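You operate a simulated robot arm through the tools that you are given. There is no shell and no other tool. Be economical: measure what you need, move in short steps, check, and stop when the job is done.

Carry out the task below with a simulated two-armed robot. There is one attempt and no reset: what you move stays moved.

Task
Fetch the strap tensioner from the lower drawer and tighten its nut into the green band.
Fine: drawer shut; hold the tensioner while turning; leave it on the low table.
Where things are to end (x, y in the base frame): strap tensioner within 60 mm of [680, 600].

Only the result counts: the job must be done as asked and must still hold three seconds after the hand-in. Knocking over, shifting, dropping, spilling or breaking anything else fails it.

Robot
Two 7-joint arms with two-finger grippers on one trunk, on a base that drives. Base frame: it is fixed to the floor where the robot stands at the start and does not move with it; the origin is under the middle of the robot, x ahead of it, y to its left, z up. Lengths are in mm, angles in degrees, forces in N, time in s.
The left shoulder is at the start at [60, 123, 870], the right one opposite. With the tool pointing down near the work surface each hand reaches from about 100 to 760 mm from the robot's upright axis, wherever it stands, measured 20 degrees to its own side. Places, roughly: lower drawer [800, 0, 600]; tensioner nut [800, 100, 600]; top of the low table [800, 800, 700]. Payload 1.47 kg a hand.
Tool frame (each hand has its own): the origin (TCP) lies between the finger pads and is the grasp point; the fingertips stand 16 mm ahead of it; z points along the fingers, y is the line along which they close. Largest opening 87 mm; the body of the gripper starts 55 mm behind the TCP.
Orientation is that of the tool frame in the base frame, as a unit quaternion [w, x, y, z]. With the fingers straight down and closing along the base's y, the tool's x points along the base's -x, its y along +y and its z along -z.

Tools
- The arms move only by the tool play_rows. It takes "left_motion", "right_motion" or both (then of equal length, played together; a hand with none holds still); each is text: rows parted by semicolons, each of 7 numbers parted by spaces: the turn, a rotation vector about the tool's x, y, z in degrees, then the shift along the tool's x, y, z in mm, then the closure in counts, from 0 (fully open) to 255 (shut). In form: ax ay az tx ty tz fingers; .... A call has 1 to 10 rows; each row shifts and turns the commanded pose from where the row before left it, along the tool's axes as they then stand. A row lasts 0.2 s, in which the tool goes at most 50 mm and 8.6 degrees; a call with a longer step from one row to the next is refused whole, and so is a gripper value outside its range. Where a pose cannot be reached the arm comes as near as it can. A force on the tool above 40 N (or 10 N above the force at the start of the call, whichever is more), or a blocked arm, ends the call early, and 0.2 s more pass. The fingers move at their own pace (about 153 mm/s each) and stop on an object; they squeeze with about 28 N. The grip force told is the motor's: it shows also when the fingers shut on nothing. Time passes only in rows, and 0.2 s behind the last, so rows that do not move let the fingers close. The reply holds the time, the measured pose of the TCP, the force on the tool along the base axes, the opening and the grip force, in the units named above and with some noise, with the torque about the TCP (base axes, N m) and any sound that the robot's microphone picked up, and new pictures: "pictures" is both (left out), scene, wrist or none (wrist: the cameras of the hands that moved).
- Cameras (640 x 400 px; columns grow to the right, rows downward): "scene" is now at [84.7, 3, 1416.9]; the picture's right is [0.05, -1.00, 0.00], its down [-0.80, -0.04, -0.60] and it looks along [0.60, 0.03, -0.80] (base axes); focal length 248 px, centre (320, 200). "left" rides on the left gripper at [73, -12, -90] in its tool frame; the picture's right is [0.16, 0.99, 0.00], its down [-0.72, 0.12, -0.68] and it looks along [-0.67, 0.11, 0.73] (tool axes); focal length 247 px, centre (320, 200). "right" rides on the right gripper at [73, 12, -90] in its tool frame; the picture's right is [-0.16, 0.99, 0.00], its down [-0.72, -0.12, -0.68] and it looks along [-0.67, -0.11, 0.73] (tool axes); focal length 247 px, centre (320, 200). There is no depth. A picture from a camera that has moved, and an enlarged one, comes with that camera's place and axes in the base frame and with its lens.
- move_column(by): slides the trunk up (or, below 0, down) by that many mm; the arms and the scene camera ride with it, the base frame stays. It gives what a move gives, with no picture.
- drive_base(legs): drives the robot by 1 to 6 legs, each [ahead, left, turn to the left] in mm, mm and degrees, along the robot's own axes; the way and the turn of a leg run together, so that a leg with both is an arc; at most 1500 mm and 180 degrees a leg. The arms and the cameras ride along, it lands a little off, and it stops where it bumps. It gives what a move gives, and a new picture of the scene camera.
- aim_head(pan, tilt): turns the head with the scene camera to pan (to the left, within 120 degrees either way) and tilt (down, from -29 to 69), counted from straight ahead of the robot. It gives what a move gives, and a new picture of the scene camera.
- enlarge(camera, box): a new picture of the part [left, top, right, bottom] of that camera's present view, enlarged. No time passes.
- job_done(): hands the job in; it is judged then, once.

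Work in short steps. Places have to be worked out from the pictures, the camera data and where the tool is seen: move nearer, look again, correct. Check each grasp and each placing, and mend what went wrong. You have 120 turns and 260 pictures in all, those below and enlarged ones among them. Open the grippers and draw the arms clear of the work before you hand the job in, unless the task says otherwise.

The tools are called as a command line: name --argument value ..., lists and objects as JSON in quotes. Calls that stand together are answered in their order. play_rows: Moves the arms, as the interface text tells. Its arguments: {"type":"object","properties":{"left_motion":{"type":"string"},"right_motion":{"type":"string"},"pictures":{"type":"string","enum":["both","scene","wrist","none"]}},"required":[]} The other tools are called the same way: move_column (by) slides the trunk up or down; drive_base (legs) drives the base; aim_head (pan, tilt) turns the head that bears the scene camera; enlarge (camera, box) takes an enlarged picture of a part of a camera's view; job_done () hands the job in.

At the start:

```text
clock: 0.0
left_tcp_pos: [468.4, 259.3, 906.9]
left_ee_rot: [-0.001, 0.0, 1.0, -0.001]
left_ft_force: [-0.8, -0.9, 0.5]
left_wrist_torque: [-0.02, -0.01, 0.02]
left_gripper_width: 86.9
left_grip_force: 0.0
right_tcp_pos: [381.0, -92.9, 970.1]
right_ee_rot: [0.0, 0.0, 1.0, 0.0]
right_ft_force: [0.5, -0.5, -0.2]
right_wrist_torque: [0.02, -0.02, -0.01]
right_gripper_width: 87.1
right_grip_force: 0.0
trunk travel left (down, up): [-25.0, 205.0]
robot x, y, heading: [-2.8, 1.3, 0.3]
head pan, tilt: [2.8, 53.0]
```

scene: 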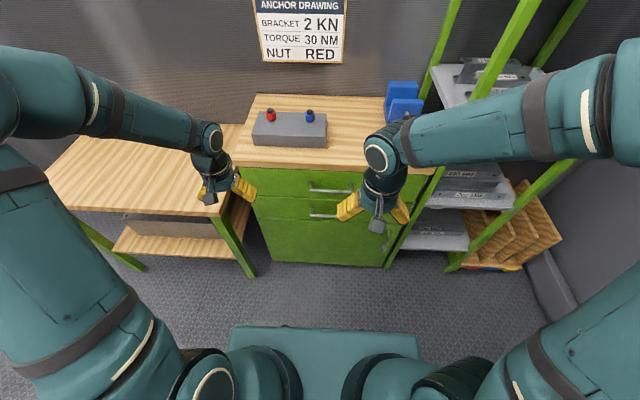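
right: 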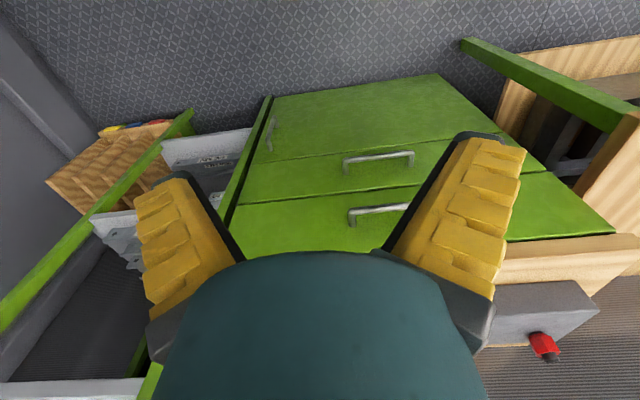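
left: 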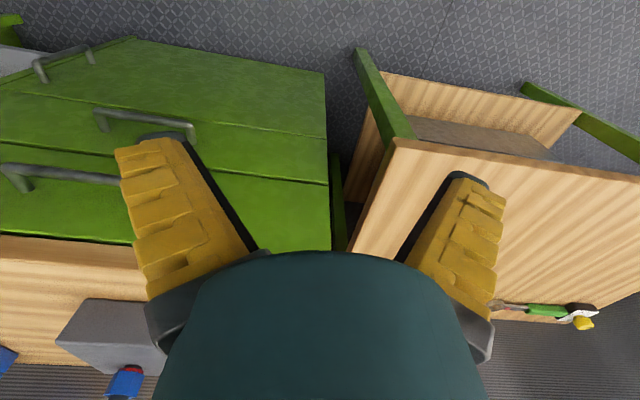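

I start by taking a closer look at the cabinet and the sign from the scene camera.

enlarge --camera "scene" --box '[220, 80, 460, 280]'

enlarge --camera "left" --box '[400, 200, 640, 350]'

enlarge --camera "right" --box '[200, 60, 640, 335]'

```text
2.00 times, centred on (340, 180) of scene
camera zoom: at [84.7, 3.0, 1416.9], right [0.05, -1.0, 0.0], down [-0.8, -0.04, -0.6], along [0.6, 0.03, -0.8], focal length 497 px, centre (280, 240)
```

zoom: 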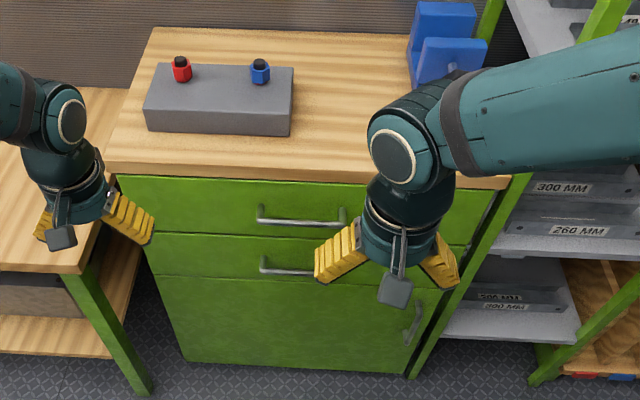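

```text
2.67 times, centred on (520, 275) of left
camera zoom: at [395.7, 248.1, 997.3], right [-0.16, 0.99, 0.0], down [0.72, 0.12, 0.68], along [0.67, 0.11, -0.73], focal length 659 px, centre (-213, 0)
```

zoom: 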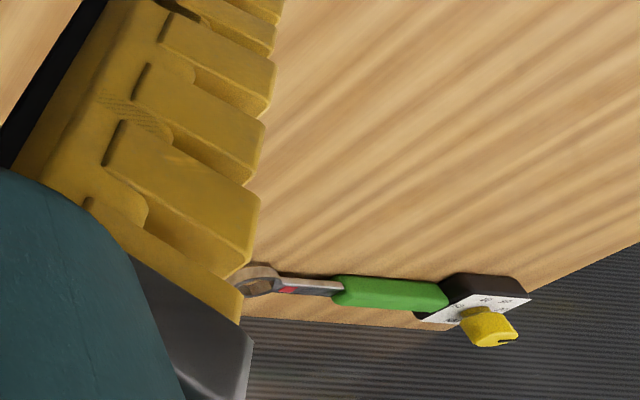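

```text
1.45 times, centred on (420, 198) of right
camera zoom: at [307.6, -81.6, 1060.5], right [0.16, 0.99, 0.0], down [0.72, -0.12, 0.68], along [0.67, -0.11, -0.73], focal length 359 px, centre (174, 204)
```

zoom: 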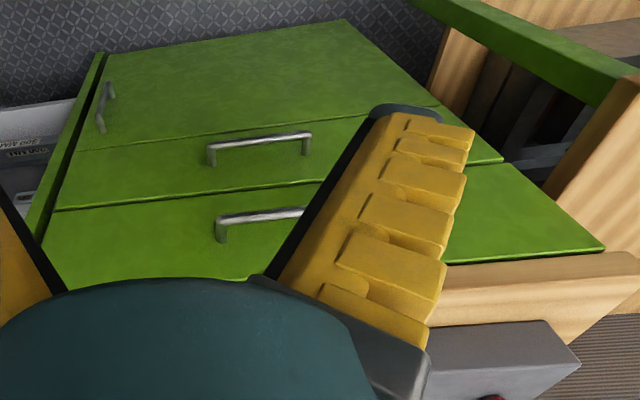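

The tensioner is in the lower drawer; its handle triangulates to about [615, -3, 610], a horizontal bar about 130 mm long. I turn the right hand so that it points ahead with the fingers closing vertically.

play_rows --right_motion "0 0 0 -40 0 0 0;0 0 0 -40 0 0 0;-4.619 -4.619 4.619 0 0 0 0;-4.619 -4.619 4.619 0 0 0 0;-4.619 -4.619 4.619 0 0 0 0;-4.619 -4.619 4.619 0 0 0 0;-4.619 -4.619 4.619 0 0 0 0;-4.619 -4.619 4.619 0 0 0 0;-4.619 -4.619 4.619 0 0 0 0;-4.619 -4.619 4.619 0 0 0 0" --pictures "none"

play_rows --right_motion "-4.619 -4.619 4.619 0 0 0 0;-4.619 -4.619 4.619 0 0 0 0;-4.619 -4.619 4.619 0 0 0 0;-4.619 -4.619 4.619 0 0 0 0;-4.619 -4.619 4.619 0 0 0 0;-4.619 -4.619 4.619 0 0 0 0;-4.619 -4.619 4.619 0 0 0 0" --pictures "both"

```text
clock: 2.2
left_tcp_pos: [469.0, 259.9, 908.0]
left_ee_rot: [0.001, -0.001, 1.0, -0.001]
left_ft_force: [0.4, 0.0, 0.2]
left_wrist_torque: [0.0, 0.01, -0.03]
left_gripper_width: 87.1
left_grip_force: 0.0
right_tcp_pos: [461.5, -93.9, 969.8]
right_ee_rot: [0.307, 0.306, 0.847, 0.307]
right_ft_force: [-0.1, 0.5, 0.5]
right_wrist_torque: [0.04, 0.03, -0.02]
right_gripper_width: 86.9
right_grip_force: 0.1
trunk travel left (down, up): [-25.0, 205.0]
robot x, y, heading: [-1.9, 3.2, -0.0]
head pan, tilt: [2.8, 53.0]
```

```text
clock: 3.8
left_tcp_pos: [468.8, 260.4, 906.3]
left_ee_rot: [0.0, 0.0, 1.0, 0.001]
left_ft_force: [-0.4, -0.2, 0.0]
left_wrist_torque: [0.0, -0.01, 0.02]
left_gripper_width: 86.8
left_grip_force: 0.0
right_tcp_pos: [511.2, -87.4, 976.0]
right_ee_rot: [0.5, 0.501, 0.499, 0.5]
right_ft_force: [0.4, 0.7, 0.1]
right_wrist_torque: [-0.02, -0.03, -0.02]
right_gripper_width: 86.7
right_grip_force: 0.1
right hand out of reach, approached as far as the arm can: row 1, 2, 3, 4
trunk travel left (down, up): [-25.0, 205.0]
robot x, y, heading: [1.5, -1.9, 0.1]
head pan, tilt: [2.8, 53.0]
camera scene: at [84.9, 3.7, 1416.9], right [0.05, -1.0, 0.0], down [-0.8, -0.04, -0.6], along [0.6, 0.03, -0.8], focal length 248 px, centre (320, 200)
camera right: at [419.9, -13.8, 988.9], right [0.0, -0.16, 0.99], down [-0.68, -0.72, -0.12], along [0.73, -0.67, -0.11], focal length 247 px, centre (320, 200)
```

scene: 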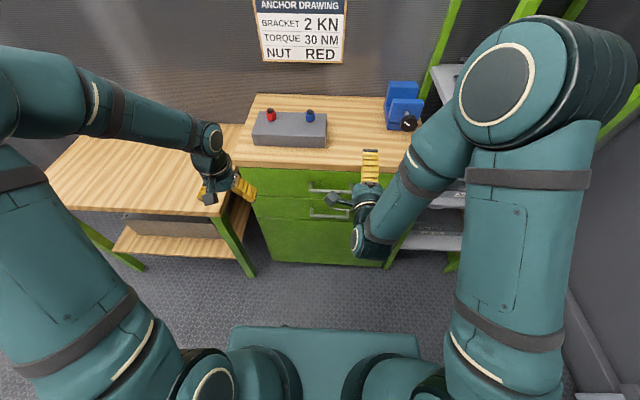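
right: 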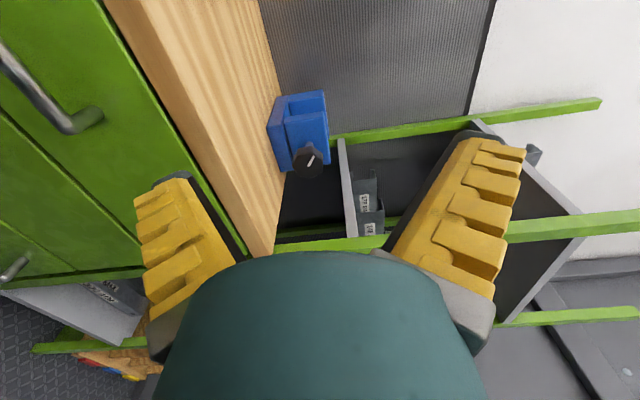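

The right hand now points ahead (tool x=+y, y=+z, z=+x). I lower it in front of the lower drawer handle.

play_rows --right_motion "0 0 0 11 -45 -4 0;0 0 0 11 -45 -4 0;0 0 0 11 -45 -4 0;0 0 0 11 -45 -4 0;0 0 0 11 -45 -4 0;0 0 0 11 -45 -4 0;0 0 0 11 -45 -4 0;0 0 0 7 -45 -4 0"

```text
clock: 5.6
left_tcp_pos: [469.3, 259.8, 906.2]
left_ee_rot: [0.0, 0.0, 1.0, 0.0]
left_ft_force: [0.1, -0.1, -0.3]
left_wrist_torque: [0.01, 0.0, 0.0]
left_gripper_width: 87.2
left_grip_force: 0.0
right_tcp_pos: [479.1, -3.3, 614.9]
right_ee_rot: [0.5, 0.5, 0.5, 0.5]
right_ft_force: [-0.4, 0.8, -0.7]
right_wrist_torque: [0.01, 0.02, -0.02]
right_gripper_width: 87.0
right_grip_force: 0.0
trunk travel left (down, up): [-25.0, 205.0]
robot x, y, heading: [0.1, 1.0, 0.1]
head pan, tilt: [2.8, 53.0]
camera scene: at [84.8, 2.9, 1416.9], right [0.05, -1.0, 0.0], down [-0.8, -0.04, -0.6], along [0.6, 0.03, -0.8], focal length 248 px, centre (320, 200)
camera right: at [387.8, 70.1, 627.8], right [0.0, -0.16, 0.99], down [-0.68, -0.72, -0.12], along [0.73, -0.67, -0.11], focal length 247 px, centre (320, 200)
```

scene: 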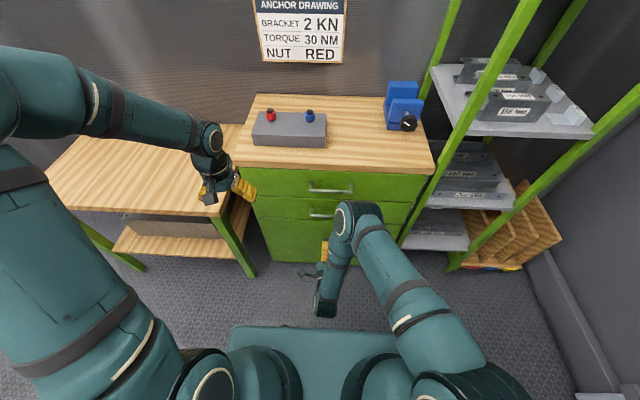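
right: 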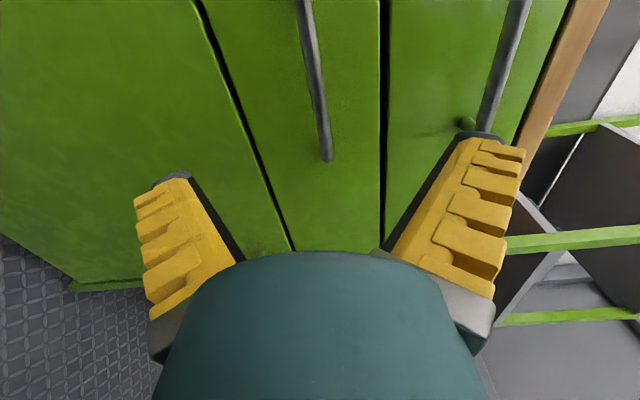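

The lower handle's bar lies between the fingers at about x=620, z=612. I advance the hand and look.

play_rows --right_motion "0 0 0 0 -1 35 0;0 0 0 0 -1 35 0;0 0 0 0 0 35 0;0 0 0 0 0 15 0" --pictures "wrist"

```text
clock: 6.6
left_tcp_pos: [468.5, 259.5, 908.2]
left_ee_rot: [0.0, 0.0, 1.0, 0.0]
left_ft_force: [0.2, -0.1, 0.6]
left_wrist_torque: [0.01, 0.0, 0.01]
left_gripper_width: 87.0
left_grip_force: 0.0
right_tcp_pos: [597.4, -3.1, 613.0]
right_ee_rot: [0.5, 0.5, 0.5, 0.5]
right_ft_force: [0.2, -0.4, -0.6]
right_wrist_torque: [0.0, 0.01, 0.0]
right_gripper_width: 87.1
right_grip_force: 0.0
trunk travel left (down, up): [-25.0, 205.0]
robot x, y, heading: [-0.3, -0.6, -0.2]
head pan, tilt: [2.8, 53.0]
camera right: at [507.0, 69.7, 626.1], right [0.0, -0.16, 0.99], down [-0.68, -0.72, -0.12], along [0.73, -0.67, -0.11], focal length 247 px, centre (320, 200)
```

right: 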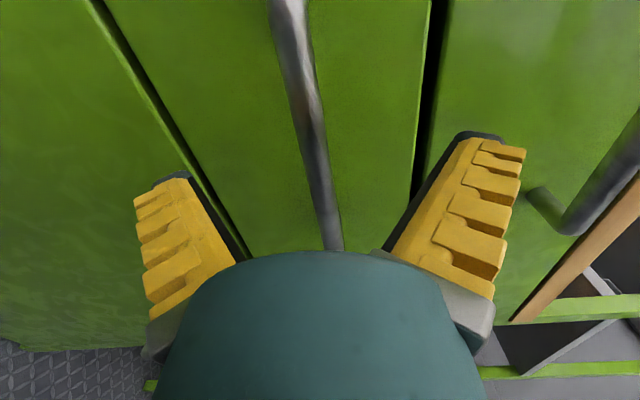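

The bar is centred between the fingers; I go 18 mm further and close.

play_rows --right_motion "0 0 0 0 0 9 0;0 0 0 0 0 9 0;0 0 0 0 0 0 255;0 0 0 0 0 0 255;0 0 0 0 0 0 255" --pictures "wrist"

```text
clock: 7.8
left_tcp_pos: [469.1, 259.0, 904.9]
left_ee_rot: [0.0, -0.001, 1.0, 0.0]
left_ft_force: [-0.5, 0.3, -0.1]
left_wrist_torque: [0.0, 0.0, 0.02]
left_gripper_width: 86.9
left_grip_force: 0.0
right_tcp_pos: [616.5, -3.7, 611.6]
right_ee_rot: [0.499, 0.501, 0.501, 0.499]
right_ft_force: [3.8, 0.3, -11.9]
right_wrist_torque: [-0.03, 0.0, 0.08]
right_gripper_width: 9.0
right_grip_force: 30.0
trunk travel left (down, up): [-25.0, 205.0]
robot x, y, heading: [-1.4, -2.5, 0.0]
head pan, tilt: [2.8, 53.0]
camera right: at [525.2, 69.9, 625.4], right [0.0, -0.16, 0.99], down [-0.68, -0.72, -0.11], along [0.73, -0.67, -0.11], focal length 247 px, centre (320, 200)
```

right: 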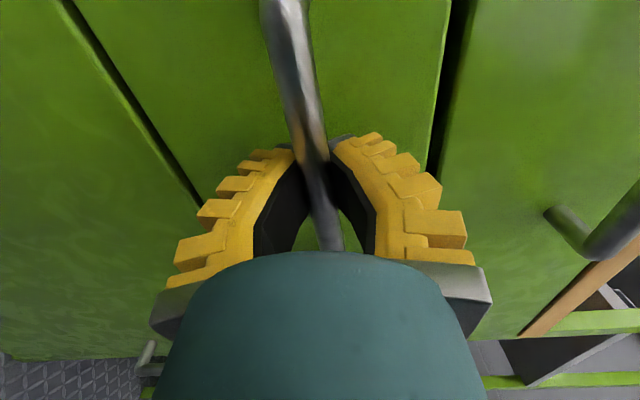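

The handle is held (opening 9 mm). I pull the drawer by driving the base backward.

drive_base --legs '[[-120, 0, 0]]'

```text
clock: 9.1
left_tcp_pos: [346.5, 259.4, 907.5]
left_ee_rot: [0.0, 0.002, 1.0, 0.0]
left_ft_force: [-0.8, -0.5, 0.3]
left_wrist_torque: [-0.03, -0.01, -0.03]
left_gripper_width: 87.1
left_grip_force: 0.0
right_tcp_pos: [495.3, -4.1, 613.4]
right_ee_rot: [0.5, 0.501, 0.499, 0.5]
right_ft_force: [0.0, 0.3, -2.6]
right_wrist_torque: [-0.02, -0.08, -0.04]
right_gripper_width: 0.0
right_grip_force: 29.0
trunk travel left (down, up): [-25.0, 205.0]
robot x, y, heading: [-122.7, 0.8, -0.1]
head pan, tilt: [2.8, 53.0]
camera scene: at [-36.9, 2.9, 1417.0], right [0.05, -1.0, 0.0], down [-0.8, -0.04, -0.6], along [0.6, 0.03, -0.8], focal length 248 px, centre (320, 200)
```

scene: 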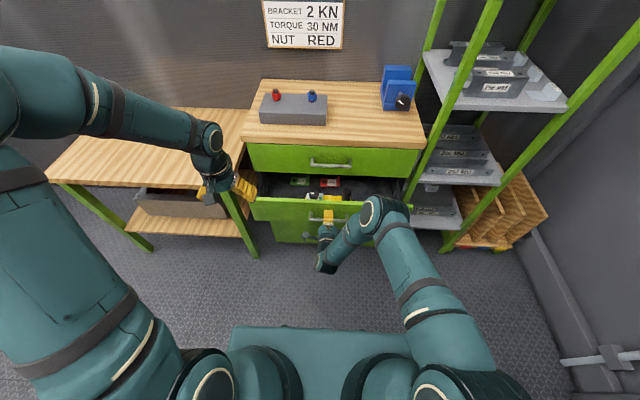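

The grip slipped off in the end, but the drawer has come part-way open. I look closer.

enlarge --camera "scene" --box '[230, 130, 430, 255]'

enlarge --camera "right" --box '[0, 0, 640, 400]'

```text
3.20 times, centred on (330, 192) of scene
camera zoom: at [-36.9, 2.9, 1417.0], right [0.05, -1.0, 0.0], down [-0.8, -0.04, -0.6], along [0.6, 0.03, -0.8], focal length 795 px, centre (288, 224)
```

zoom: 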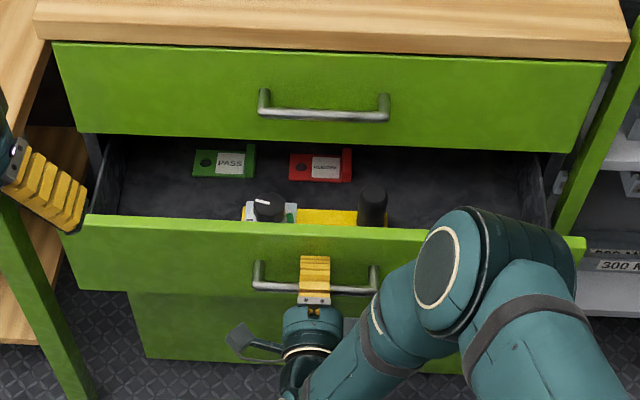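

```text
1.00 times, centred on (320, 200) of right (not enlarged: the box is as wide or as high as the picture)
camera zoom: at [403.8, 69.3, 626.8], right [0.0, -0.16, 0.99], down [-0.68, -0.72, -0.12], along [0.73, -0.67, -0.11], focal length 247 px, centre (320, 200)
```

zoom: 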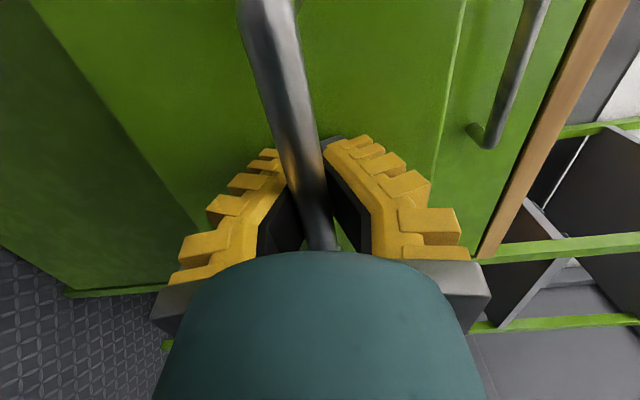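

The bar seems to have slid to the fingertips. I open, go ahead a little further and grip again.

play_rows --right_motion "0 0 0 0 0 0 120;0 0 0 0 0 0 120;0 0 0 0 0 8 120;0 0 0 0 0 7 120" --pictures "wrist"

```text
clock: 10.1
left_tcp_pos: [346.3, 259.3, 907.4]
left_ee_rot: [0.0, 0.001, 1.0, 0.0]
left_ft_force: [0.5, 0.1, 0.0]
left_wrist_torque: [-0.01, 0.02, 0.01]
left_gripper_width: 87.3
left_grip_force: 0.0
right_tcp_pos: [509.0, -3.9, 614.2]
right_ee_rot: [0.501, 0.5, 0.5, 0.499]
right_ft_force: [-0.6, -0.2, 0.1]
right_wrist_torque: [0.03, -0.02, 0.0]
right_gripper_width: 51.6
right_grip_force: 3.8
trunk travel left (down, up): [-25.0, 205.0]
robot x, y, heading: [-120.8, 0.6, 0.1]
head pan, tilt: [2.8, 53.0]
camera right: at [418.4, 68.3, 627.4], right [0.0, -0.16, 0.99], down [-0.68, -0.72, -0.12], along [0.73, -0.67, -0.11], focal length 247 px, centre (320, 200)
```

right: 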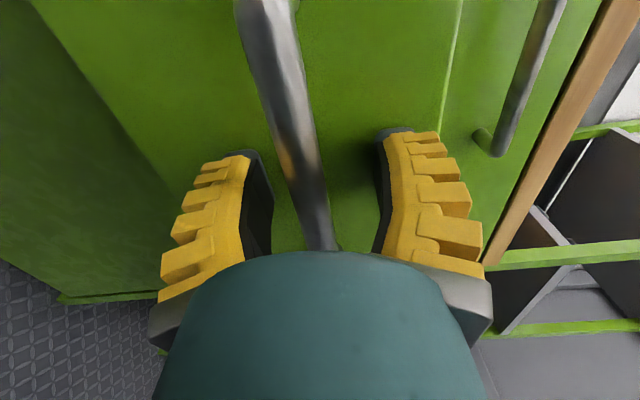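

I advance 8 mm more and close.

play_rows --right_motion "0 0 0 0 0 4 120;0 0 0 0 0 4 120;0 0 0 0 0 0 255;0 0 0 0 0 0 255;0 0 0 0 0 0 255" --pictures "wrist"

```text
clock: 11.2
left_tcp_pos: [348.0, 259.0, 906.6]
left_ee_rot: [0.001, 0.001, 1.0, 0.0]
left_ft_force: [-0.2, 0.5, -0.5]
left_wrist_torque: [-0.01, 0.0, -0.03]
left_gripper_width: 87.1
left_grip_force: 0.0
right_tcp_pos: [518.1, -4.8, 612.9]
right_ee_rot: [0.5, 0.501, 0.5, 0.499]
right_ft_force: [0.6, -0.6, -6.3]
right_wrist_torque: [-0.02, -0.12, 0.03]
right_gripper_width: 0.0
right_grip_force: 28.0
trunk travel left (down, up): [-25.0, 205.0]
robot x, y, heading: [-121.3, -0.5, -0.1]
head pan, tilt: [2.8, 53.0]
camera right: at [426.7, 68.2, 627.0], right [0.0, -0.16, 0.99], down [-0.68, -0.72, -0.11], along [0.73, -0.67, -0.11], focal length 247 px, centre (320, 200)
```

right: 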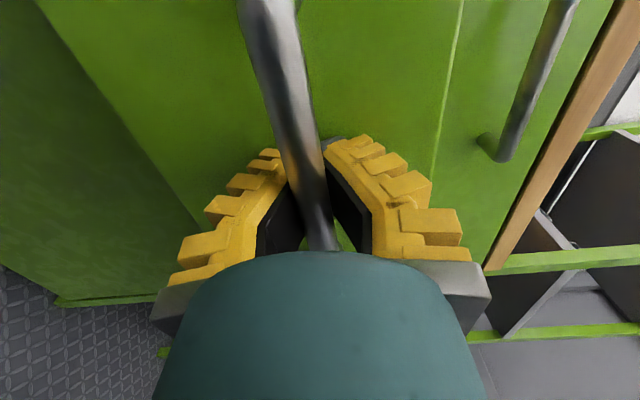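

The bar's image relative to the hand stays constant, so it is caged behind the closed fingertips, which is a good hook. I keep pulling with the base.

drive_base --legs '[[-170, 0, 0]]'

enlarge --camera "scene" --box '[230, 100, 430, 225]'

```text
clock: 12.7
left_tcp_pos: [197.1, 260.5, 907.5]
left_ee_rot: [0.0, 0.0, 1.0, 0.0]
left_ft_force: [0.3, -0.5, 0.0]
left_wrist_torque: [0.0, -0.01, 0.02]
left_gripper_width: 87.2
left_grip_force: 0.1
right_tcp_pos: [368.1, -4.9, 611.4]
right_ee_rot: [0.497, 0.502, 0.504, 0.497]
right_ft_force: [2.2, 1.9, -3.9]
right_wrist_torque: [0.02, -0.05, -0.03]
right_gripper_width: 6.0
right_grip_force: 27.4
trunk travel left (down, up): [-25.0, 205.0]
robot x, y, heading: [-273.5, 1.1, 0.1]
head pan, tilt: [2.8, 53.0]
stopped in leg 1: the force on the tool passed its limit at 87 N (the readings are from after the stop); the commanded pose is now the measured one
camera scene: at [-186.3, 3.2, 1417.0], right [0.05, -1.0, 0.0], down [-0.8, -0.04, -0.6], along [0.6, 0.03, -0.8], focal length 248 px, centre (320, 200)
```

scene: 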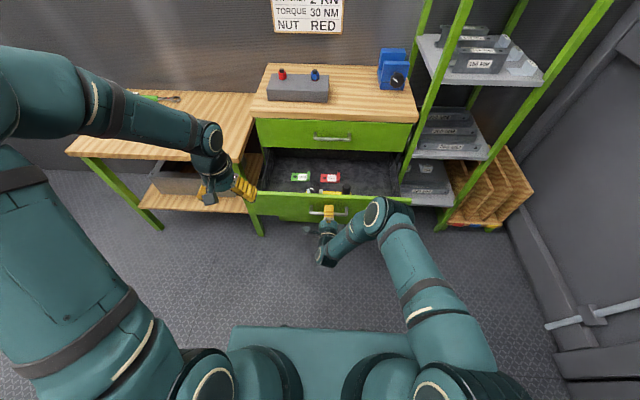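

```text
3.20 times, centred on (330, 162) of scene
camera zoom: at [-186.3, 3.2, 1417.0], right [0.05, -1.0, 0.0], down [-0.8, -0.04, -0.6], along [0.6, 0.03, -0.8], focal length 795 px, centre (288, 320)
```

zoom: 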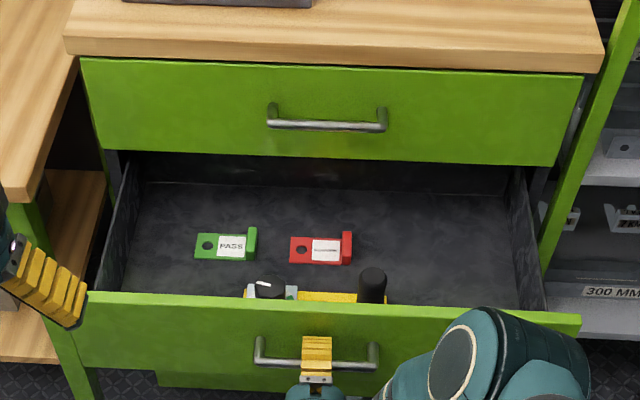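

The drawer is at its stop, fully open. I release the handle and back the right hand off, then move up.

play_rows --right_motion "0 0 0 0 0 0 0;0 0 0 0 0 0 0;0 0 0 0 0 0 0;0 0 0 0 0 -30 0;0 0 0 0 0 -40 0;0 0 0 0 45 -10 0;0 0 0 -40 45 -10 0;0 0 0 -40 45 0 0;0 0 0 -40 45 0 0;0 0 0 -40 45 0 0" --pictures "scene"

```text
refused: row 7 steps farther than a row can; nothing moved
```

play_rows --right_motion "0 0 0 0 0 0 0;0 0 0 0 0 0 0;0 0 0 0 0 0 0;0 0 0 0 0 -30 0;0 0 0 0 0 -40 0;0 0 0 0 45 -10 0;0 0 0 -25 40 0 0;0 0 0 -25 40 0 0;0 0 0 -25 40 0 0;0 0 0 -25 40 0 0" --pictures "scene"

```text
clock: 14.9
left_tcp_pos: [196.7, 260.3, 907.2]
left_ee_rot: [0.001, 0.0, 1.0, 0.001]
left_ft_force: [-0.7, -0.7, -0.2]
left_wrist_torque: [0.02, 0.01, 0.0]
left_gripper_width: 87.0
left_grip_force: 0.0
right_tcp_pos: [286.8, -104.4, 819.3]
right_ee_rot: [0.498, 0.502, 0.502, 0.498]
right_ft_force: [0.0, 0.4, -0.8]
right_wrist_torque: [-0.02, 0.02, -0.03]
right_gripper_width: 87.2
right_grip_force: 0.1
trunk travel left (down, up): [-25.0, 205.0]
robot x, y, heading: [-274.5, 2.8, 0.2]
head pan, tilt: [2.8, 53.0]
camera scene: at [-187.4, 2.8, 1417.0], right [0.05, -1.0, 0.0], down [-0.8, -0.04, -0.6], along [0.6, 0.03, -0.8], focal length 248 px, centre (320, 200)
```

scene: 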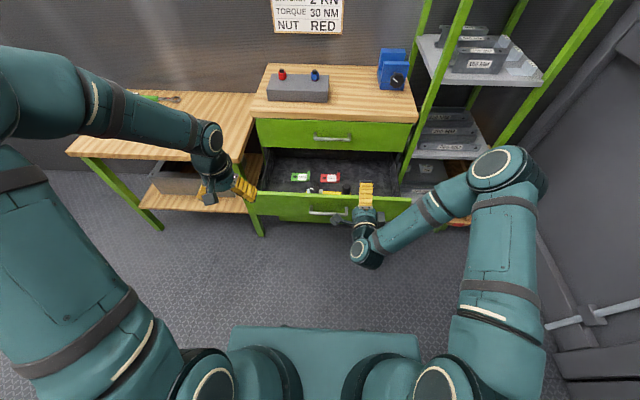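

Now I bring the left wrist camera over the drawer to see the tensioner, and move the right hand aside.

play_rows --left_motion "0 0 0 -20 -42 0 0;0 0 0 -20 -42 0 0;0 0 0 -20 -42 8 0;0 0 0 -20 -42 8 0;0 0 0 -20 -42 8 0" --right_motion "0 0 0 -30 0 0 0;0 0 0 -30 0 0 0;0 0 0 -30 0 0 0;0 0 0 -20 0 0 0;0 0 0 0 0 0 0" --pictures "both"

enlarge --camera "left" --box '[220, 60, 420, 185]'

```text
clock: 16.1
left_tcp_pos: [301.9, 47.6, 884.8]
left_ee_rot: [0.0, 0.0, 1.0, 0.0]
left_ft_force: [0.4, 0.1, 0.3]
left_wrist_torque: [0.02, -0.02, 0.02]
left_gripper_width: 87.1
left_grip_force: 0.2
right_tcp_pos: [289.5, -215.5, 816.4]
right_ee_rot: [0.498, 0.502, 0.503, 0.498]
right_ft_force: [-0.6, -1.3, -0.3]
right_wrist_torque: [0.0, -0.05, 0.04]
right_gripper_width: 86.9
right_grip_force: 0.2
trunk travel left (down, up): [-25.0, 205.0]
robot x, y, heading: [-273.7, -0.7, 0.0]
head pan, tilt: [2.8, 53.0]
camera scene: at [-186.4, 2.6, 1416.9], right [0.05, -1.0, 0.0], down [-0.8, -0.04, -0.6], along [0.6, 0.03, -0.8], focal length 248 px, centre (320, 200)
camera right: at [198.1, -142.7, 830.3], right [0.01, -0.16, 0.99], down [-0.68, -0.72, -0.11], along [0.73, -0.67, -0.11], focal length 247 px, centre (320, 200)
camera left: at [228.0, 36.9, 975.7], right [-0.16, 0.99, 0.0], down [0.72, 0.12, 0.68], along [0.67, 0.11, -0.73], focal length 247 px, centre (320, 200)
```

scene: 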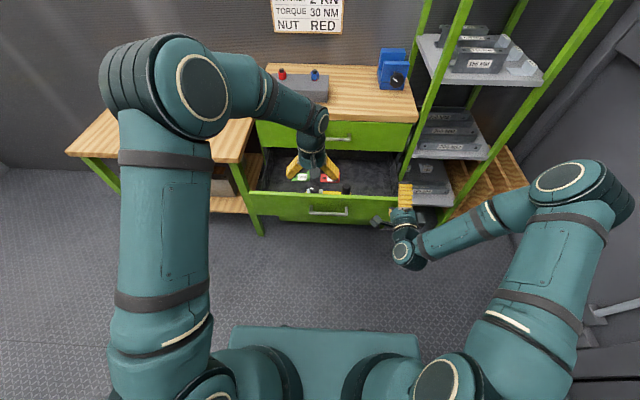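
right: 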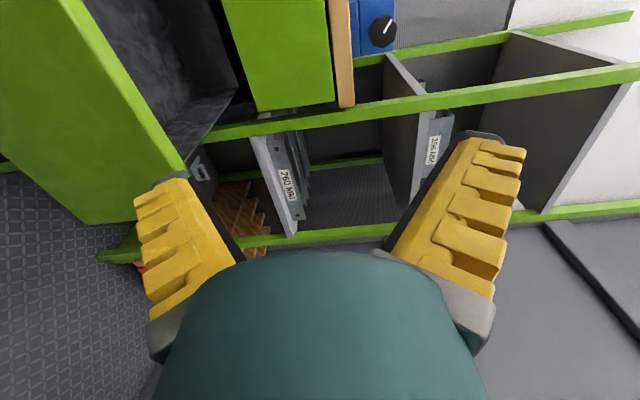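
left: 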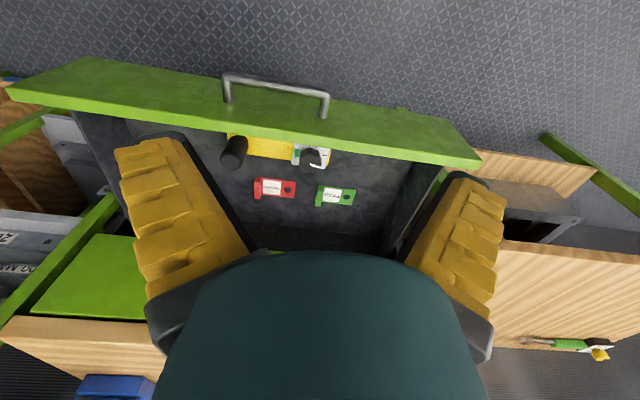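

```text
3.20 times, centred on (320, 122) of left
camera zoom: at [228.0, 36.9, 975.7], right [-0.16, 0.99, 0.0], down [0.72, 0.12, 0.68], along [0.67, 0.11, -0.73], focal length 790 px, centre (320, 448)
```

zoom: 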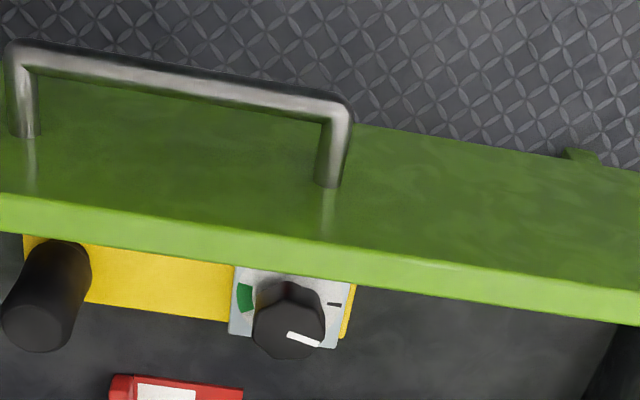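

The tensioner lies along y just behind the drawer front: black post at the right end, and a hex nut with a white pointer at the left end. The green band is about 130° clockwise from the pointer. I turn the right hand tool-down for gripping the post and move the left hand aside.

play_rows --left_motion "0 0 0 0 30 0 0;0 0 0 0 30 0 0;0 0 0 0 30 0 0;0 0 0 0 30 0 0;0 0 0 0 30 0 0;0 0 0 0 0 0 0;0 0 0 0 0 0 0;0 0 0 0 0 0 0;0 0 0 0 0 0 0;0 0 0 0 0 0 0" --right_motion "4.619 4.619 -4.619 0 0 0 0;4.619 4.619 -4.619 0 0 0 0;4.619 4.619 -4.619 0 0 0 0;4.619 4.619 -4.619 0 0 0 0;4.619 4.619 -4.619 0 0 0 0;4.619 4.619 -4.619 0 0 0 0;4.619 4.619 -4.619 0 0 0 0;4.619 4.619 -4.619 0 0 0 0;4.619 4.619 -4.619 0 0 0 0;4.619 4.619 -4.619 0 0 0 0" --pictures "none"

play_rows --right_motion "4.619 4.619 -4.619 0 0 0 0;4.619 4.619 -4.619 0 0 0 0;4.619 4.619 -4.619 0 0 0 0;4.619 4.619 -4.619 0 0 0 0;4.619 4.619 -4.619 0 0 0 0;0 0 0 -30 30 0 0;0 0 0 -30 30 0 0;0 0 0 -30 30 0 0;0 0 0 -20 30 0 0" --pictures "both"

```text
clock: 18.3
left_tcp_pos: [297.1, 199.1, 880.0]
left_ee_rot: [0.001, 0.0, 1.0, 0.001]
left_ft_force: [0.0, 0.2, 0.3]
left_wrist_torque: [-0.01, -0.03, 0.02]
left_gripper_width: 87.1
left_grip_force: 0.1
right_tcp_pos: [290.6, -214.3, 817.8]
right_ee_rot: [0.192, 0.198, 0.941, 0.195]
right_ft_force: [0.8, -1.2, -0.3]
right_wrist_torque: [-0.03, -0.02, 0.03]
right_gripper_width: 87.0
right_grip_force: 0.1
trunk travel left (down, up): [-25.0, 205.0]
robot x, y, heading: [-273.0, -1.2, 0.2]
head pan, tilt: [2.8, 53.0]
```

```text
clock: 20.3
left_tcp_pos: [296.4, 198.9, 880.6]
left_ee_rot: [-0.001, 0.0, 1.0, 0.0]
left_ft_force: [-0.2, 0.6, 0.1]
left_wrist_torque: [0.01, 0.01, -0.01]
left_gripper_width: 86.8
left_grip_force: 0.0
right_tcp_pos: [399.7, -92.1, 814.9]
right_ee_rot: [-0.005, 0.0, 1.0, -0.001]
right_ft_force: [-0.3, -0.6, 0.6]
right_wrist_torque: [0.0, 0.01, -0.01]
right_gripper_width: 87.0
right_grip_force: 0.0
trunk travel left (down, up): [-25.0, 205.0]
robot x, y, heading: [-272.7, 1.7, 0.0]
head pan, tilt: [2.8, 53.0]
camera scene: at [-186.6, 3.7, 1416.9], right [0.05, -1.0, 0.0], down [-0.8, -0.04, -0.6], along [0.6, 0.03, -0.8], focal length 248 px, centre (320, 200)
camera right: at [326.6, -80.5, 907.2], right [0.16, 0.99, 0.0], down [0.73, -0.11, 0.67], along [0.66, -0.11, -0.74], focal length 247 px, centre (320, 200)
```

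scene: 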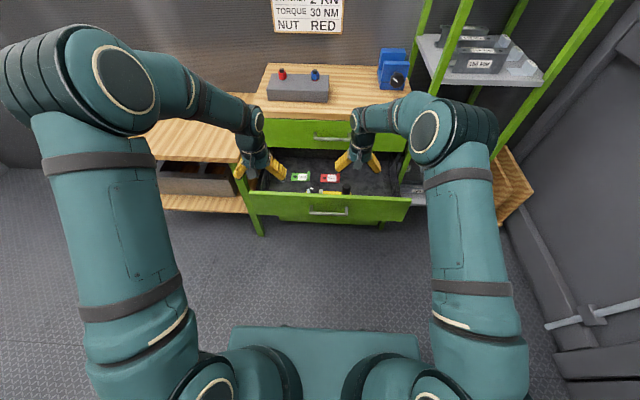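
right: 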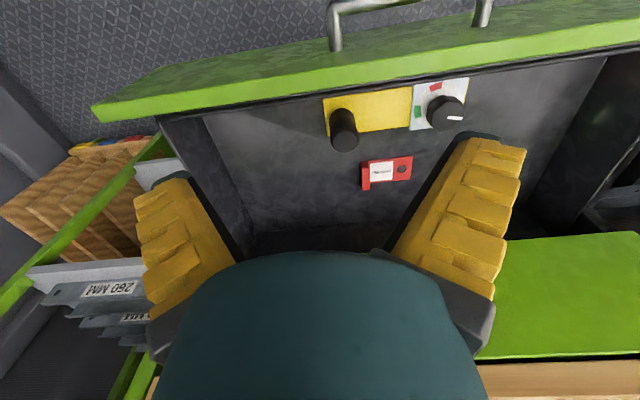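

enlarge --camera "right" --box '[300, 60, 500, 185]'

```text
3.20 times, centred on (400, 122) of right
camera zoom: at [326.6, -80.5, 907.2], right [0.16, 0.99, 0.0], down [0.73, -0.11, 0.67], along [0.66, -0.11, -0.74], focal length 790 px, centre (64, 448)
```

zoom: 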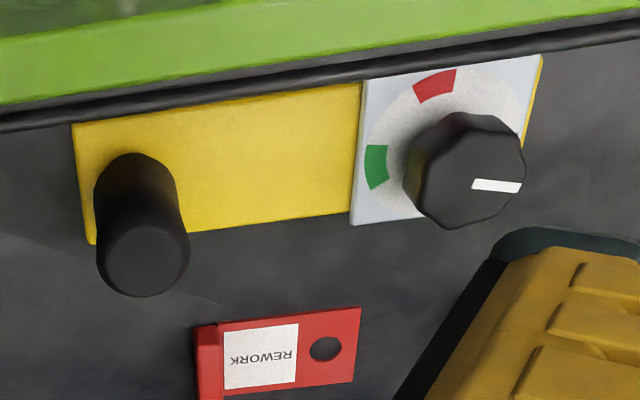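

Triangulating puts the post at about [480, -75] with its top at z≈634 and the nut at [481, 57] with its top at ≈600. I move the right hand above the post.

play_rows --right_motion "0 0 0 -27 6 0 0;0 0 0 -27 6 0 0;0 0 0 -26 5 10 0;0 0 0 0 0 35 0;0 0 0 0 0 35 0;0 0 0 0 0 25 0" --pictures "both"

```text
clock: 21.7
left_tcp_pos: [297.5, 198.9, 881.7]
left_ee_rot: [0.001, -0.001, 1.0, 0.0]
left_ft_force: [0.0, 0.6, -0.2]
left_wrist_torque: [-0.01, -0.01, 0.03]
left_gripper_width: 86.7
left_grip_force: 0.1
right_tcp_pos: [469.0, -78.0, 711.5]
right_ee_rot: [-0.005, 0.001, 1.0, -0.001]
right_ft_force: [1.1, -0.4, -0.7]
right_wrist_torque: [-0.02, 0.01, 0.0]
right_gripper_width: 87.1
right_grip_force: 0.0
right hand out of reach, approached as far as the arm can: row 6
trunk travel left (down, up): [-25.0, 205.0]
robot x, y, heading: [-270.6, -0.4, -0.0]
head pan, tilt: [2.8, 53.0]
camera scene: at [-186.5, 3.2, 1416.9], right [0.05, -1.0, 0.0], down [-0.8, -0.04, -0.6], along [0.6, 0.03, -0.8], focal length 248 px, centre (320, 200)
camera right: at [396.9, -66.8, 802.9], right [0.16, 0.99, 0.0], down [0.73, -0.11, 0.67], along [0.66, -0.11, -0.74], focal length 247 px, centre (320, 200)
```

scene: 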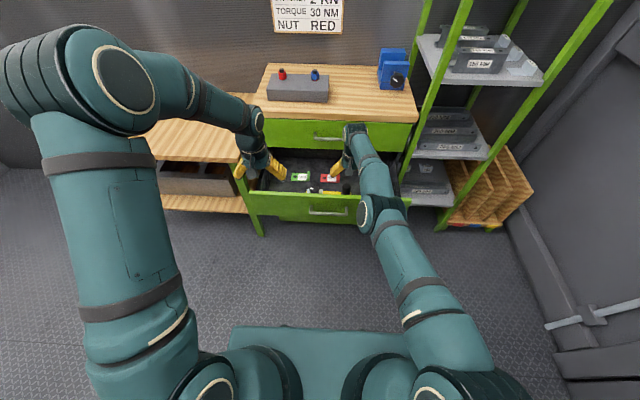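
right: 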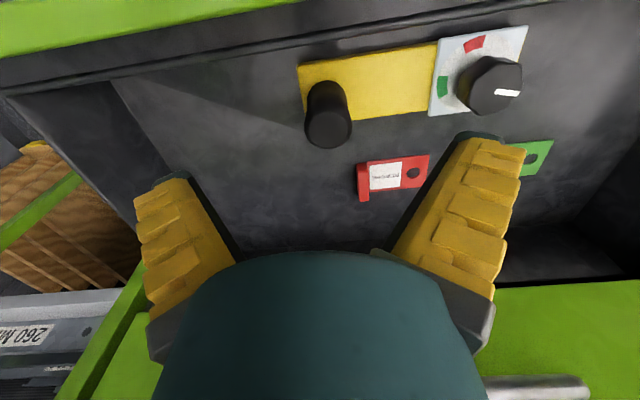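

The arm is at its reach limit; I lift and draw back the right hand, then drive the base 160 mm ahead.

play_rows --right_motion "0 0 0 0 0 -40 0;0 0 0 35 0 0 0;0 0 0 35 0 0 0;0 0 0 35 0 0 0;0 0 0 35 0 0 0" --pictures "none"

drive_base --legs '[[160, 0, 0]]'

```text
clock: 22.9
left_tcp_pos: [296.0, 198.6, 880.0]
left_ee_rot: [0.001, 0.0, 1.0, 0.0]
left_ft_force: [0.6, -0.4, 0.1]
left_wrist_torque: [-0.01, -0.02, -0.03]
left_gripper_width: 87.4
left_grip_force: 0.1
right_tcp_pos: [470.0, -58.7, 737.8]
right_ee_rot: [-0.005, -0.001, 1.0, 0.0]
right_ft_force: [0.3, 0.9, 0.0]
right_wrist_torque: [0.02, 0.01, 0.01]
right_gripper_width: 87.1
right_grip_force: 0.0
right hand out of reach, approached as far as the arm can: row 1, 2, 3, 4, 5
trunk travel left (down, up): [-25.0, 205.0]
robot x, y, heading: [-271.1, -2.0, 0.1]
head pan, tilt: [2.8, 53.0]
```

```text
clock: 24.2
left_tcp_pos: [420.9, 197.5, 881.2]
left_ee_rot: [0.001, 0.001, 1.0, 0.0]
left_ft_force: [0.0, -0.9, 0.0]
left_wrist_torque: [-0.02, -0.01, 0.01]
left_gripper_width: 86.8
left_grip_force: 0.1
right_tcp_pos: [586.8, -58.3, 739.5]
right_ee_rot: [-0.023, 0.004, 1.0, -0.001]
right_ft_force: [-21.8, -1.0, 8.1]
right_wrist_torque: [0.03, -2.77, -0.33]
right_gripper_width: 87.1
right_grip_force: 0.1
trunk travel left (down, up): [-25.0, 205.0]
robot x, y, heading: [-144.5, -1.0, -0.1]
head pan, tilt: [2.8, 53.0]
stopped in leg 1: the force on the tool passed its limit at 289 N (the readings are from after the stop); the commanded pose is now the measured one
camera scene: at [-64.4, 2.8, 1417.1], right [0.05, -1.0, 0.0], down [-0.8, -0.04, -0.6], along [0.6, 0.03, -0.8], focal length 248 px, centre (320, 200)
```

scene: 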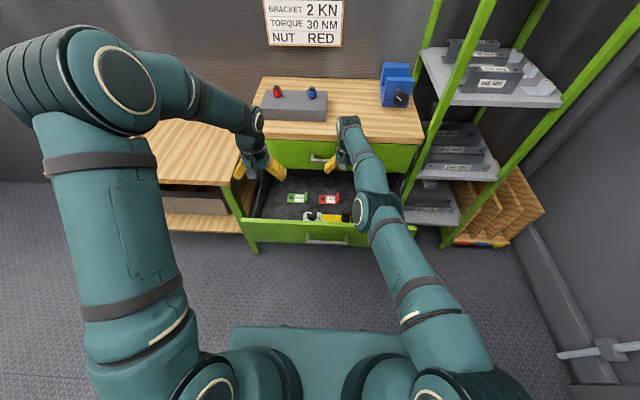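

The arm had not drawn back and its hand touched the cabinet; I back off the base a bit to free it.

drive_base --legs '[[-60, 0, 0]]'

enlarge --camera "scene" --box '[230, 60, 430, 260]'

```text
clock: 25.1
left_tcp_pos: [362.4, 199.2, 880.0]
left_ee_rot: [0.0, 0.001, 1.0, 0.0]
left_ft_force: [-0.3, -0.5, -0.2]
left_wrist_torque: [0.0, 0.02, 0.02]
left_gripper_width: 87.3
left_grip_force: 0.1
right_tcp_pos: [528.5, -59.6, 738.0]
right_ee_rot: [-0.022, 0.005, 1.0, -0.002]
right_ft_force: [-0.5, 0.6, 0.2]
right_wrist_torque: [0.03, -0.02, -0.01]
right_gripper_width: 87.2
right_grip_force: 0.0
trunk travel left (down, up): [-25.0, 205.0]
robot x, y, heading: [-206.9, 2.7, -0.2]
head pan, tilt: [2.8, 53.0]
camera scene: at [-121.7, 3.0, 1417.0], right [0.05, -1.0, 0.0], down [-0.8, -0.04, -0.6], along [0.6, 0.03, -0.8], focal length 248 px, centre (320, 200)
```

scene: 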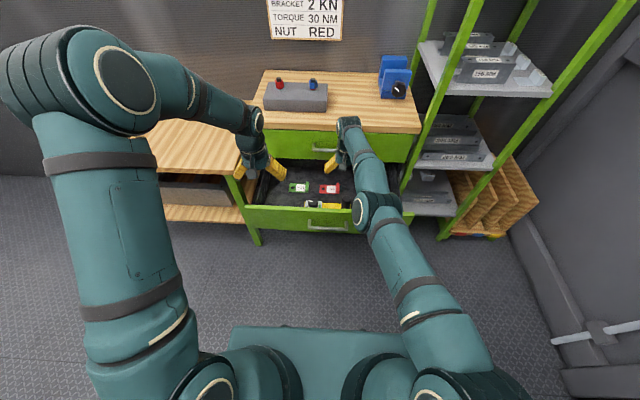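

```text
2.00 times, centred on (330, 160) of scene
camera zoom: at [-121.7, 3.0, 1417.0], right [0.05, -1.0, 0.0], down [-0.8, -0.04, -0.6], along [0.6, 0.03, -0.8], focal length 497 px, centre (300, 280)
```

zoom: 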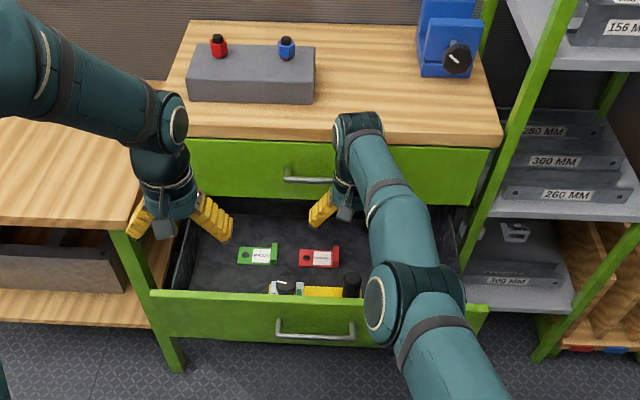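

All still stands in place. I try drawing the right hand back and up again.

play_rows --right_motion "0 0 0 20 0 -10 0;0 0 0 30 0 -20 0;0 0 0 30 0 -30 0;0 0 0 30 0 -30 0" --pictures "scene"

```text
clock: 26.1
left_tcp_pos: [363.8, 197.1, 879.6]
left_ee_rot: [-0.001, 0.001, 1.0, 0.0]
left_ft_force: [-0.9, -0.3, 0.5]
left_wrist_torque: [0.06, 0.03, 0.01]
left_gripper_width: 87.2
left_grip_force: 0.1
right_tcp_pos: [532.1, -39.5, 819.5]
right_ee_rot: [-0.024, 0.005, 1.0, -0.001]
right_ft_force: [0.8, -0.2, 0.5]
right_wrist_torque: [0.02, 0.03, 0.01]
right_gripper_width: 87.1
right_grip_force: 0.0
right hand out of reach, approached as far as the arm can: row 1, 2, 3, 4
trunk travel left (down, up): [-25.0, 205.0]
robot x, y, heading: [-209.2, 2.8, -0.4]
head pan, tilt: [2.8, 53.0]
camera scene: at [-120.9, 3.1, 1417.0], right [0.05, -1.0, 0.0], down [-0.8, -0.04, -0.6], along [0.6, 0.03, -0.8], focal length 248 px, centre (320, 200)
```

scene: 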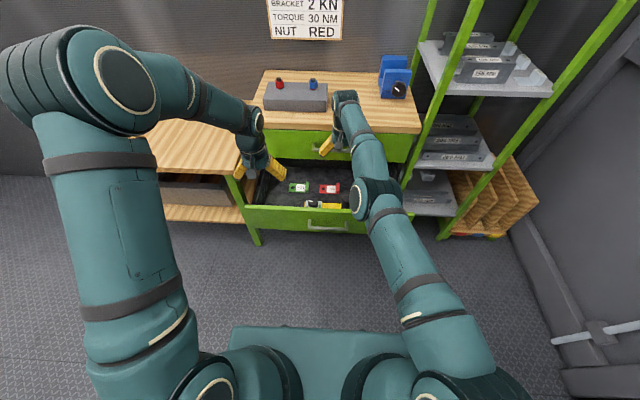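

The elbow seems stuck nearly straight; I try moving outward to the right and back so that it can bend.

play_rows --right_motion "0 0 0 10 -30 0 0;0 0 0 20 -30 0 0;0 0 0 20 -30 0 0;0 0 0 30 -30 0 0;0 0 0 30 -20 0 0" --pictures "scene"

```text
clock: 27.3
left_tcp_pos: [365.7, 199.1, 879.0]
left_ee_rot: [0.0, 0.001, 1.0, 0.001]
left_ft_force: [0.1, 0.0, 0.7]
left_wrist_torque: [-0.01, -0.02, 0.02]
left_gripper_width: 87.1
left_grip_force: 0.0
right_tcp_pos: [546.2, -170.3, 824.0]
right_ee_rot: [-0.024, 0.003, 1.0, -0.001]
right_ft_force: [0.3, 0.2, -0.2]
right_wrist_torque: [0.0, -0.04, -0.01]
right_gripper_width: 86.8
right_grip_force: 0.1
right hand out of reach, approached as far as the arm can: row 1, 2, 3, 4, 5
trunk travel left (down, up): [-25.0, 205.0]
robot x, y, heading: [-207.4, 5.5, -0.2]
head pan, tilt: [2.8, 53.0]
camera scene: at [-120.6, 2.9, 1416.9], right [0.05, -1.0, 0.0], down [-0.8, -0.04, -0.6], along [0.6, 0.03, -0.8], focal length 248 px, centre (320, 200)
```

scene: 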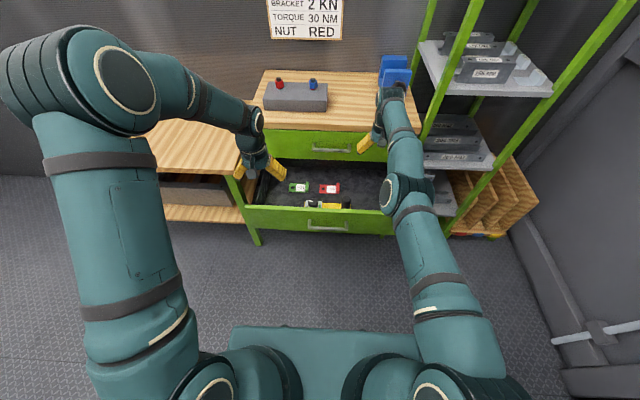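

Still straight. I try the opposite perpendicular directions (left and upward) to get the elbow to fold.

play_rows --right_motion "0 0 0 0 0 -45 0;0 0 0 0 0 -45 0;0 0 0 0 0 -45 0;0 0 0 0 0 -45 0;0 0 0 0 0 -45 0" --pictures "scene"

```text
clock: 28.5
left_tcp_pos: [362.4, 198.6, 880.7]
left_ee_rot: [0.001, 0.001, 1.0, 0.001]
left_ft_force: [-0.7, 0.2, -0.1]
left_wrist_torque: [-0.05, -0.01, -0.02]
left_gripper_width: 87.0
left_grip_force: 0.0
right_tcp_pos: [515.1, -170.7, 1045.7]
right_ee_rot: [-0.023, 0.004, 1.0, -0.002]
right_ft_force: [0.2, 0.3, -0.1]
right_wrist_torque: [-0.05, -0.02, -0.02]
right_gripper_width: 87.0
right_grip_force: 0.1
right hand out of reach, approached as far as the arm can: row 2, 3, 4, 5
trunk travel left (down, up): [-25.0, 205.0]
robot x, y, heading: [-205.8, 3.5, -0.1]
head pan, tilt: [2.8, 53.0]
camera scene: at [-122.0, 3.3, 1417.1], right [0.05, -1.0, 0.0], down [-0.8, -0.04, -0.6], along [0.6, 0.03, -0.8], focal length 248 px, centre (320, 200)
```

scene: 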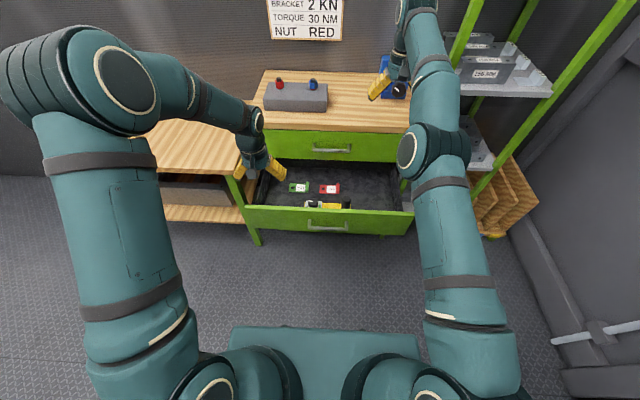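

Row 1 was reached this time, so I try drawing back from here in small steps combined with lowering.

play_rows --right_motion "0 0 0 10 0 30 0;0 0 0 20 0 30 0;0 0 0 25 0 30 0;0 0 0 30 0 20 0;0 0 0 40 0 0 0;0 0 0 40 0 0 0" --pictures "scene"

```text
clock: 29.9
left_tcp_pos: [363.4, 198.7, 878.9]
left_ee_rot: [-0.001, 0.001, 1.0, 0.0]
left_ft_force: [-0.6, 0.4, 0.1]
left_wrist_torque: [0.0, 0.03, 0.01]
left_gripper_width: 86.9
left_grip_force: 0.2
right_tcp_pos: [531.9, -168.9, 976.3]
right_ee_rot: [-0.024, 0.004, 1.0, -0.003]
right_ft_force: [0.7, 0.3, -0.3]
right_wrist_torque: [-0.02, -0.02, 0.03]
right_gripper_width: 87.1
right_grip_force: 0.0
right hand out of reach, approached as far as the arm can: row 1, 2, 3, 4, 5, 6
trunk travel left (down, up): [-25.0, 205.0]
robot x, y, heading: [-206.0, 5.4, -0.1]
head pan, tilt: [2.8, 53.0]
camera scene: at [-120.7, 2.9, 1416.9], right [0.05, -1.0, 0.0], down [-0.8, -0.04, -0.6], along [0.6, 0.03, -0.8], focal length 248 px, centre (320, 200)
```

scene: 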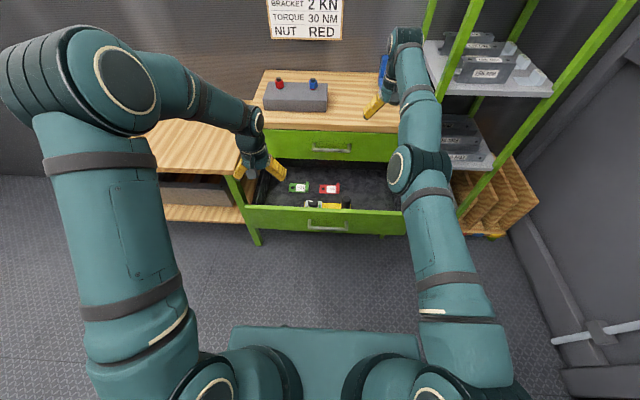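

I try moving purely downward at constant x, where the arm must fold to follow.

play_rows --right_motion "0 0 0 0 0 30 0;0 0 0 0 0 30 0;0 0 0 0 0 30 0;0 0 0 0 0 30 0;0 0 0 0 0 30 0" --pictures "none"

```text
clock: 31.1
left_tcp_pos: [363.6, 199.0, 878.4]
left_ee_rot: [0.0, 0.001, 1.0, 0.0]
left_ft_force: [-0.6, 0.2, 1.1]
left_wrist_torque: [-0.01, 0.01, 0.01]
left_gripper_width: 87.1
left_grip_force: 0.1
right_tcp_pos: [546.5, -168.2, 826.6]
right_ee_rot: [-0.024, 0.004, 1.0, -0.001]
right_ft_force: [0.0, 0.0, -0.2]
right_wrist_torque: [0.03, -0.02, 0.01]
right_gripper_width: 87.1
right_grip_force: 0.2
right hand out of reach, approached as far as the arm can: row 1, 2, 3, 5
trunk travel left (down, up): [-25.0, 205.0]
robot x, y, heading: [-203.2, 1.4, -0.1]
head pan, tilt: [2.8, 53.0]
```

Next I try moving left (+y) together with inward.

play_rows --right_motion "0 0 0 0 40 0 0;0 0 0 8 40 0 0;0 0 0 15 40 0 0;0 0 0 20 40 0 0;0 0 0 30 30 0 0" --pictures "scene"

```text
clock: 32.3
left_tcp_pos: [362.9, 198.8, 878.5]
left_ee_rot: [-0.001, 0.001, 1.0, 0.0]
left_ft_force: [0.0, -0.1, -0.1]
left_wrist_torque: [-0.04, 0.0, 0.03]
left_gripper_width: 86.9
left_grip_force: 0.0
right_tcp_pos: [512.9, 33.1, 831.3]
right_ee_rot: [-0.024, 0.005, 1.0, -0.001]
right_ft_force: [-0.5, -1.0, -0.5]
right_wrist_torque: [-0.01, 0.01, -0.03]
right_gripper_width: 87.0
right_grip_force: 0.0
right hand out of reach, approached as far as the arm can: row 3, 4, 5
trunk travel left (down, up): [-25.0, 205.0]
robot x, y, heading: [-205.6, 1.3, -0.3]
head pan, tilt: [2.8, 53.0]
camera scene: at [-120.7, 3.5, 1416.9], right [0.05, -1.0, 0.0], down [-0.8, -0.04, -0.6], along [0.6, 0.03, -0.8], focal length 248 px, centre (320, 200)
```

scene: 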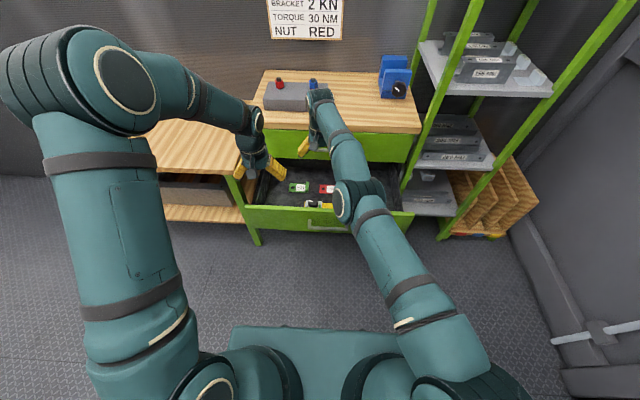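

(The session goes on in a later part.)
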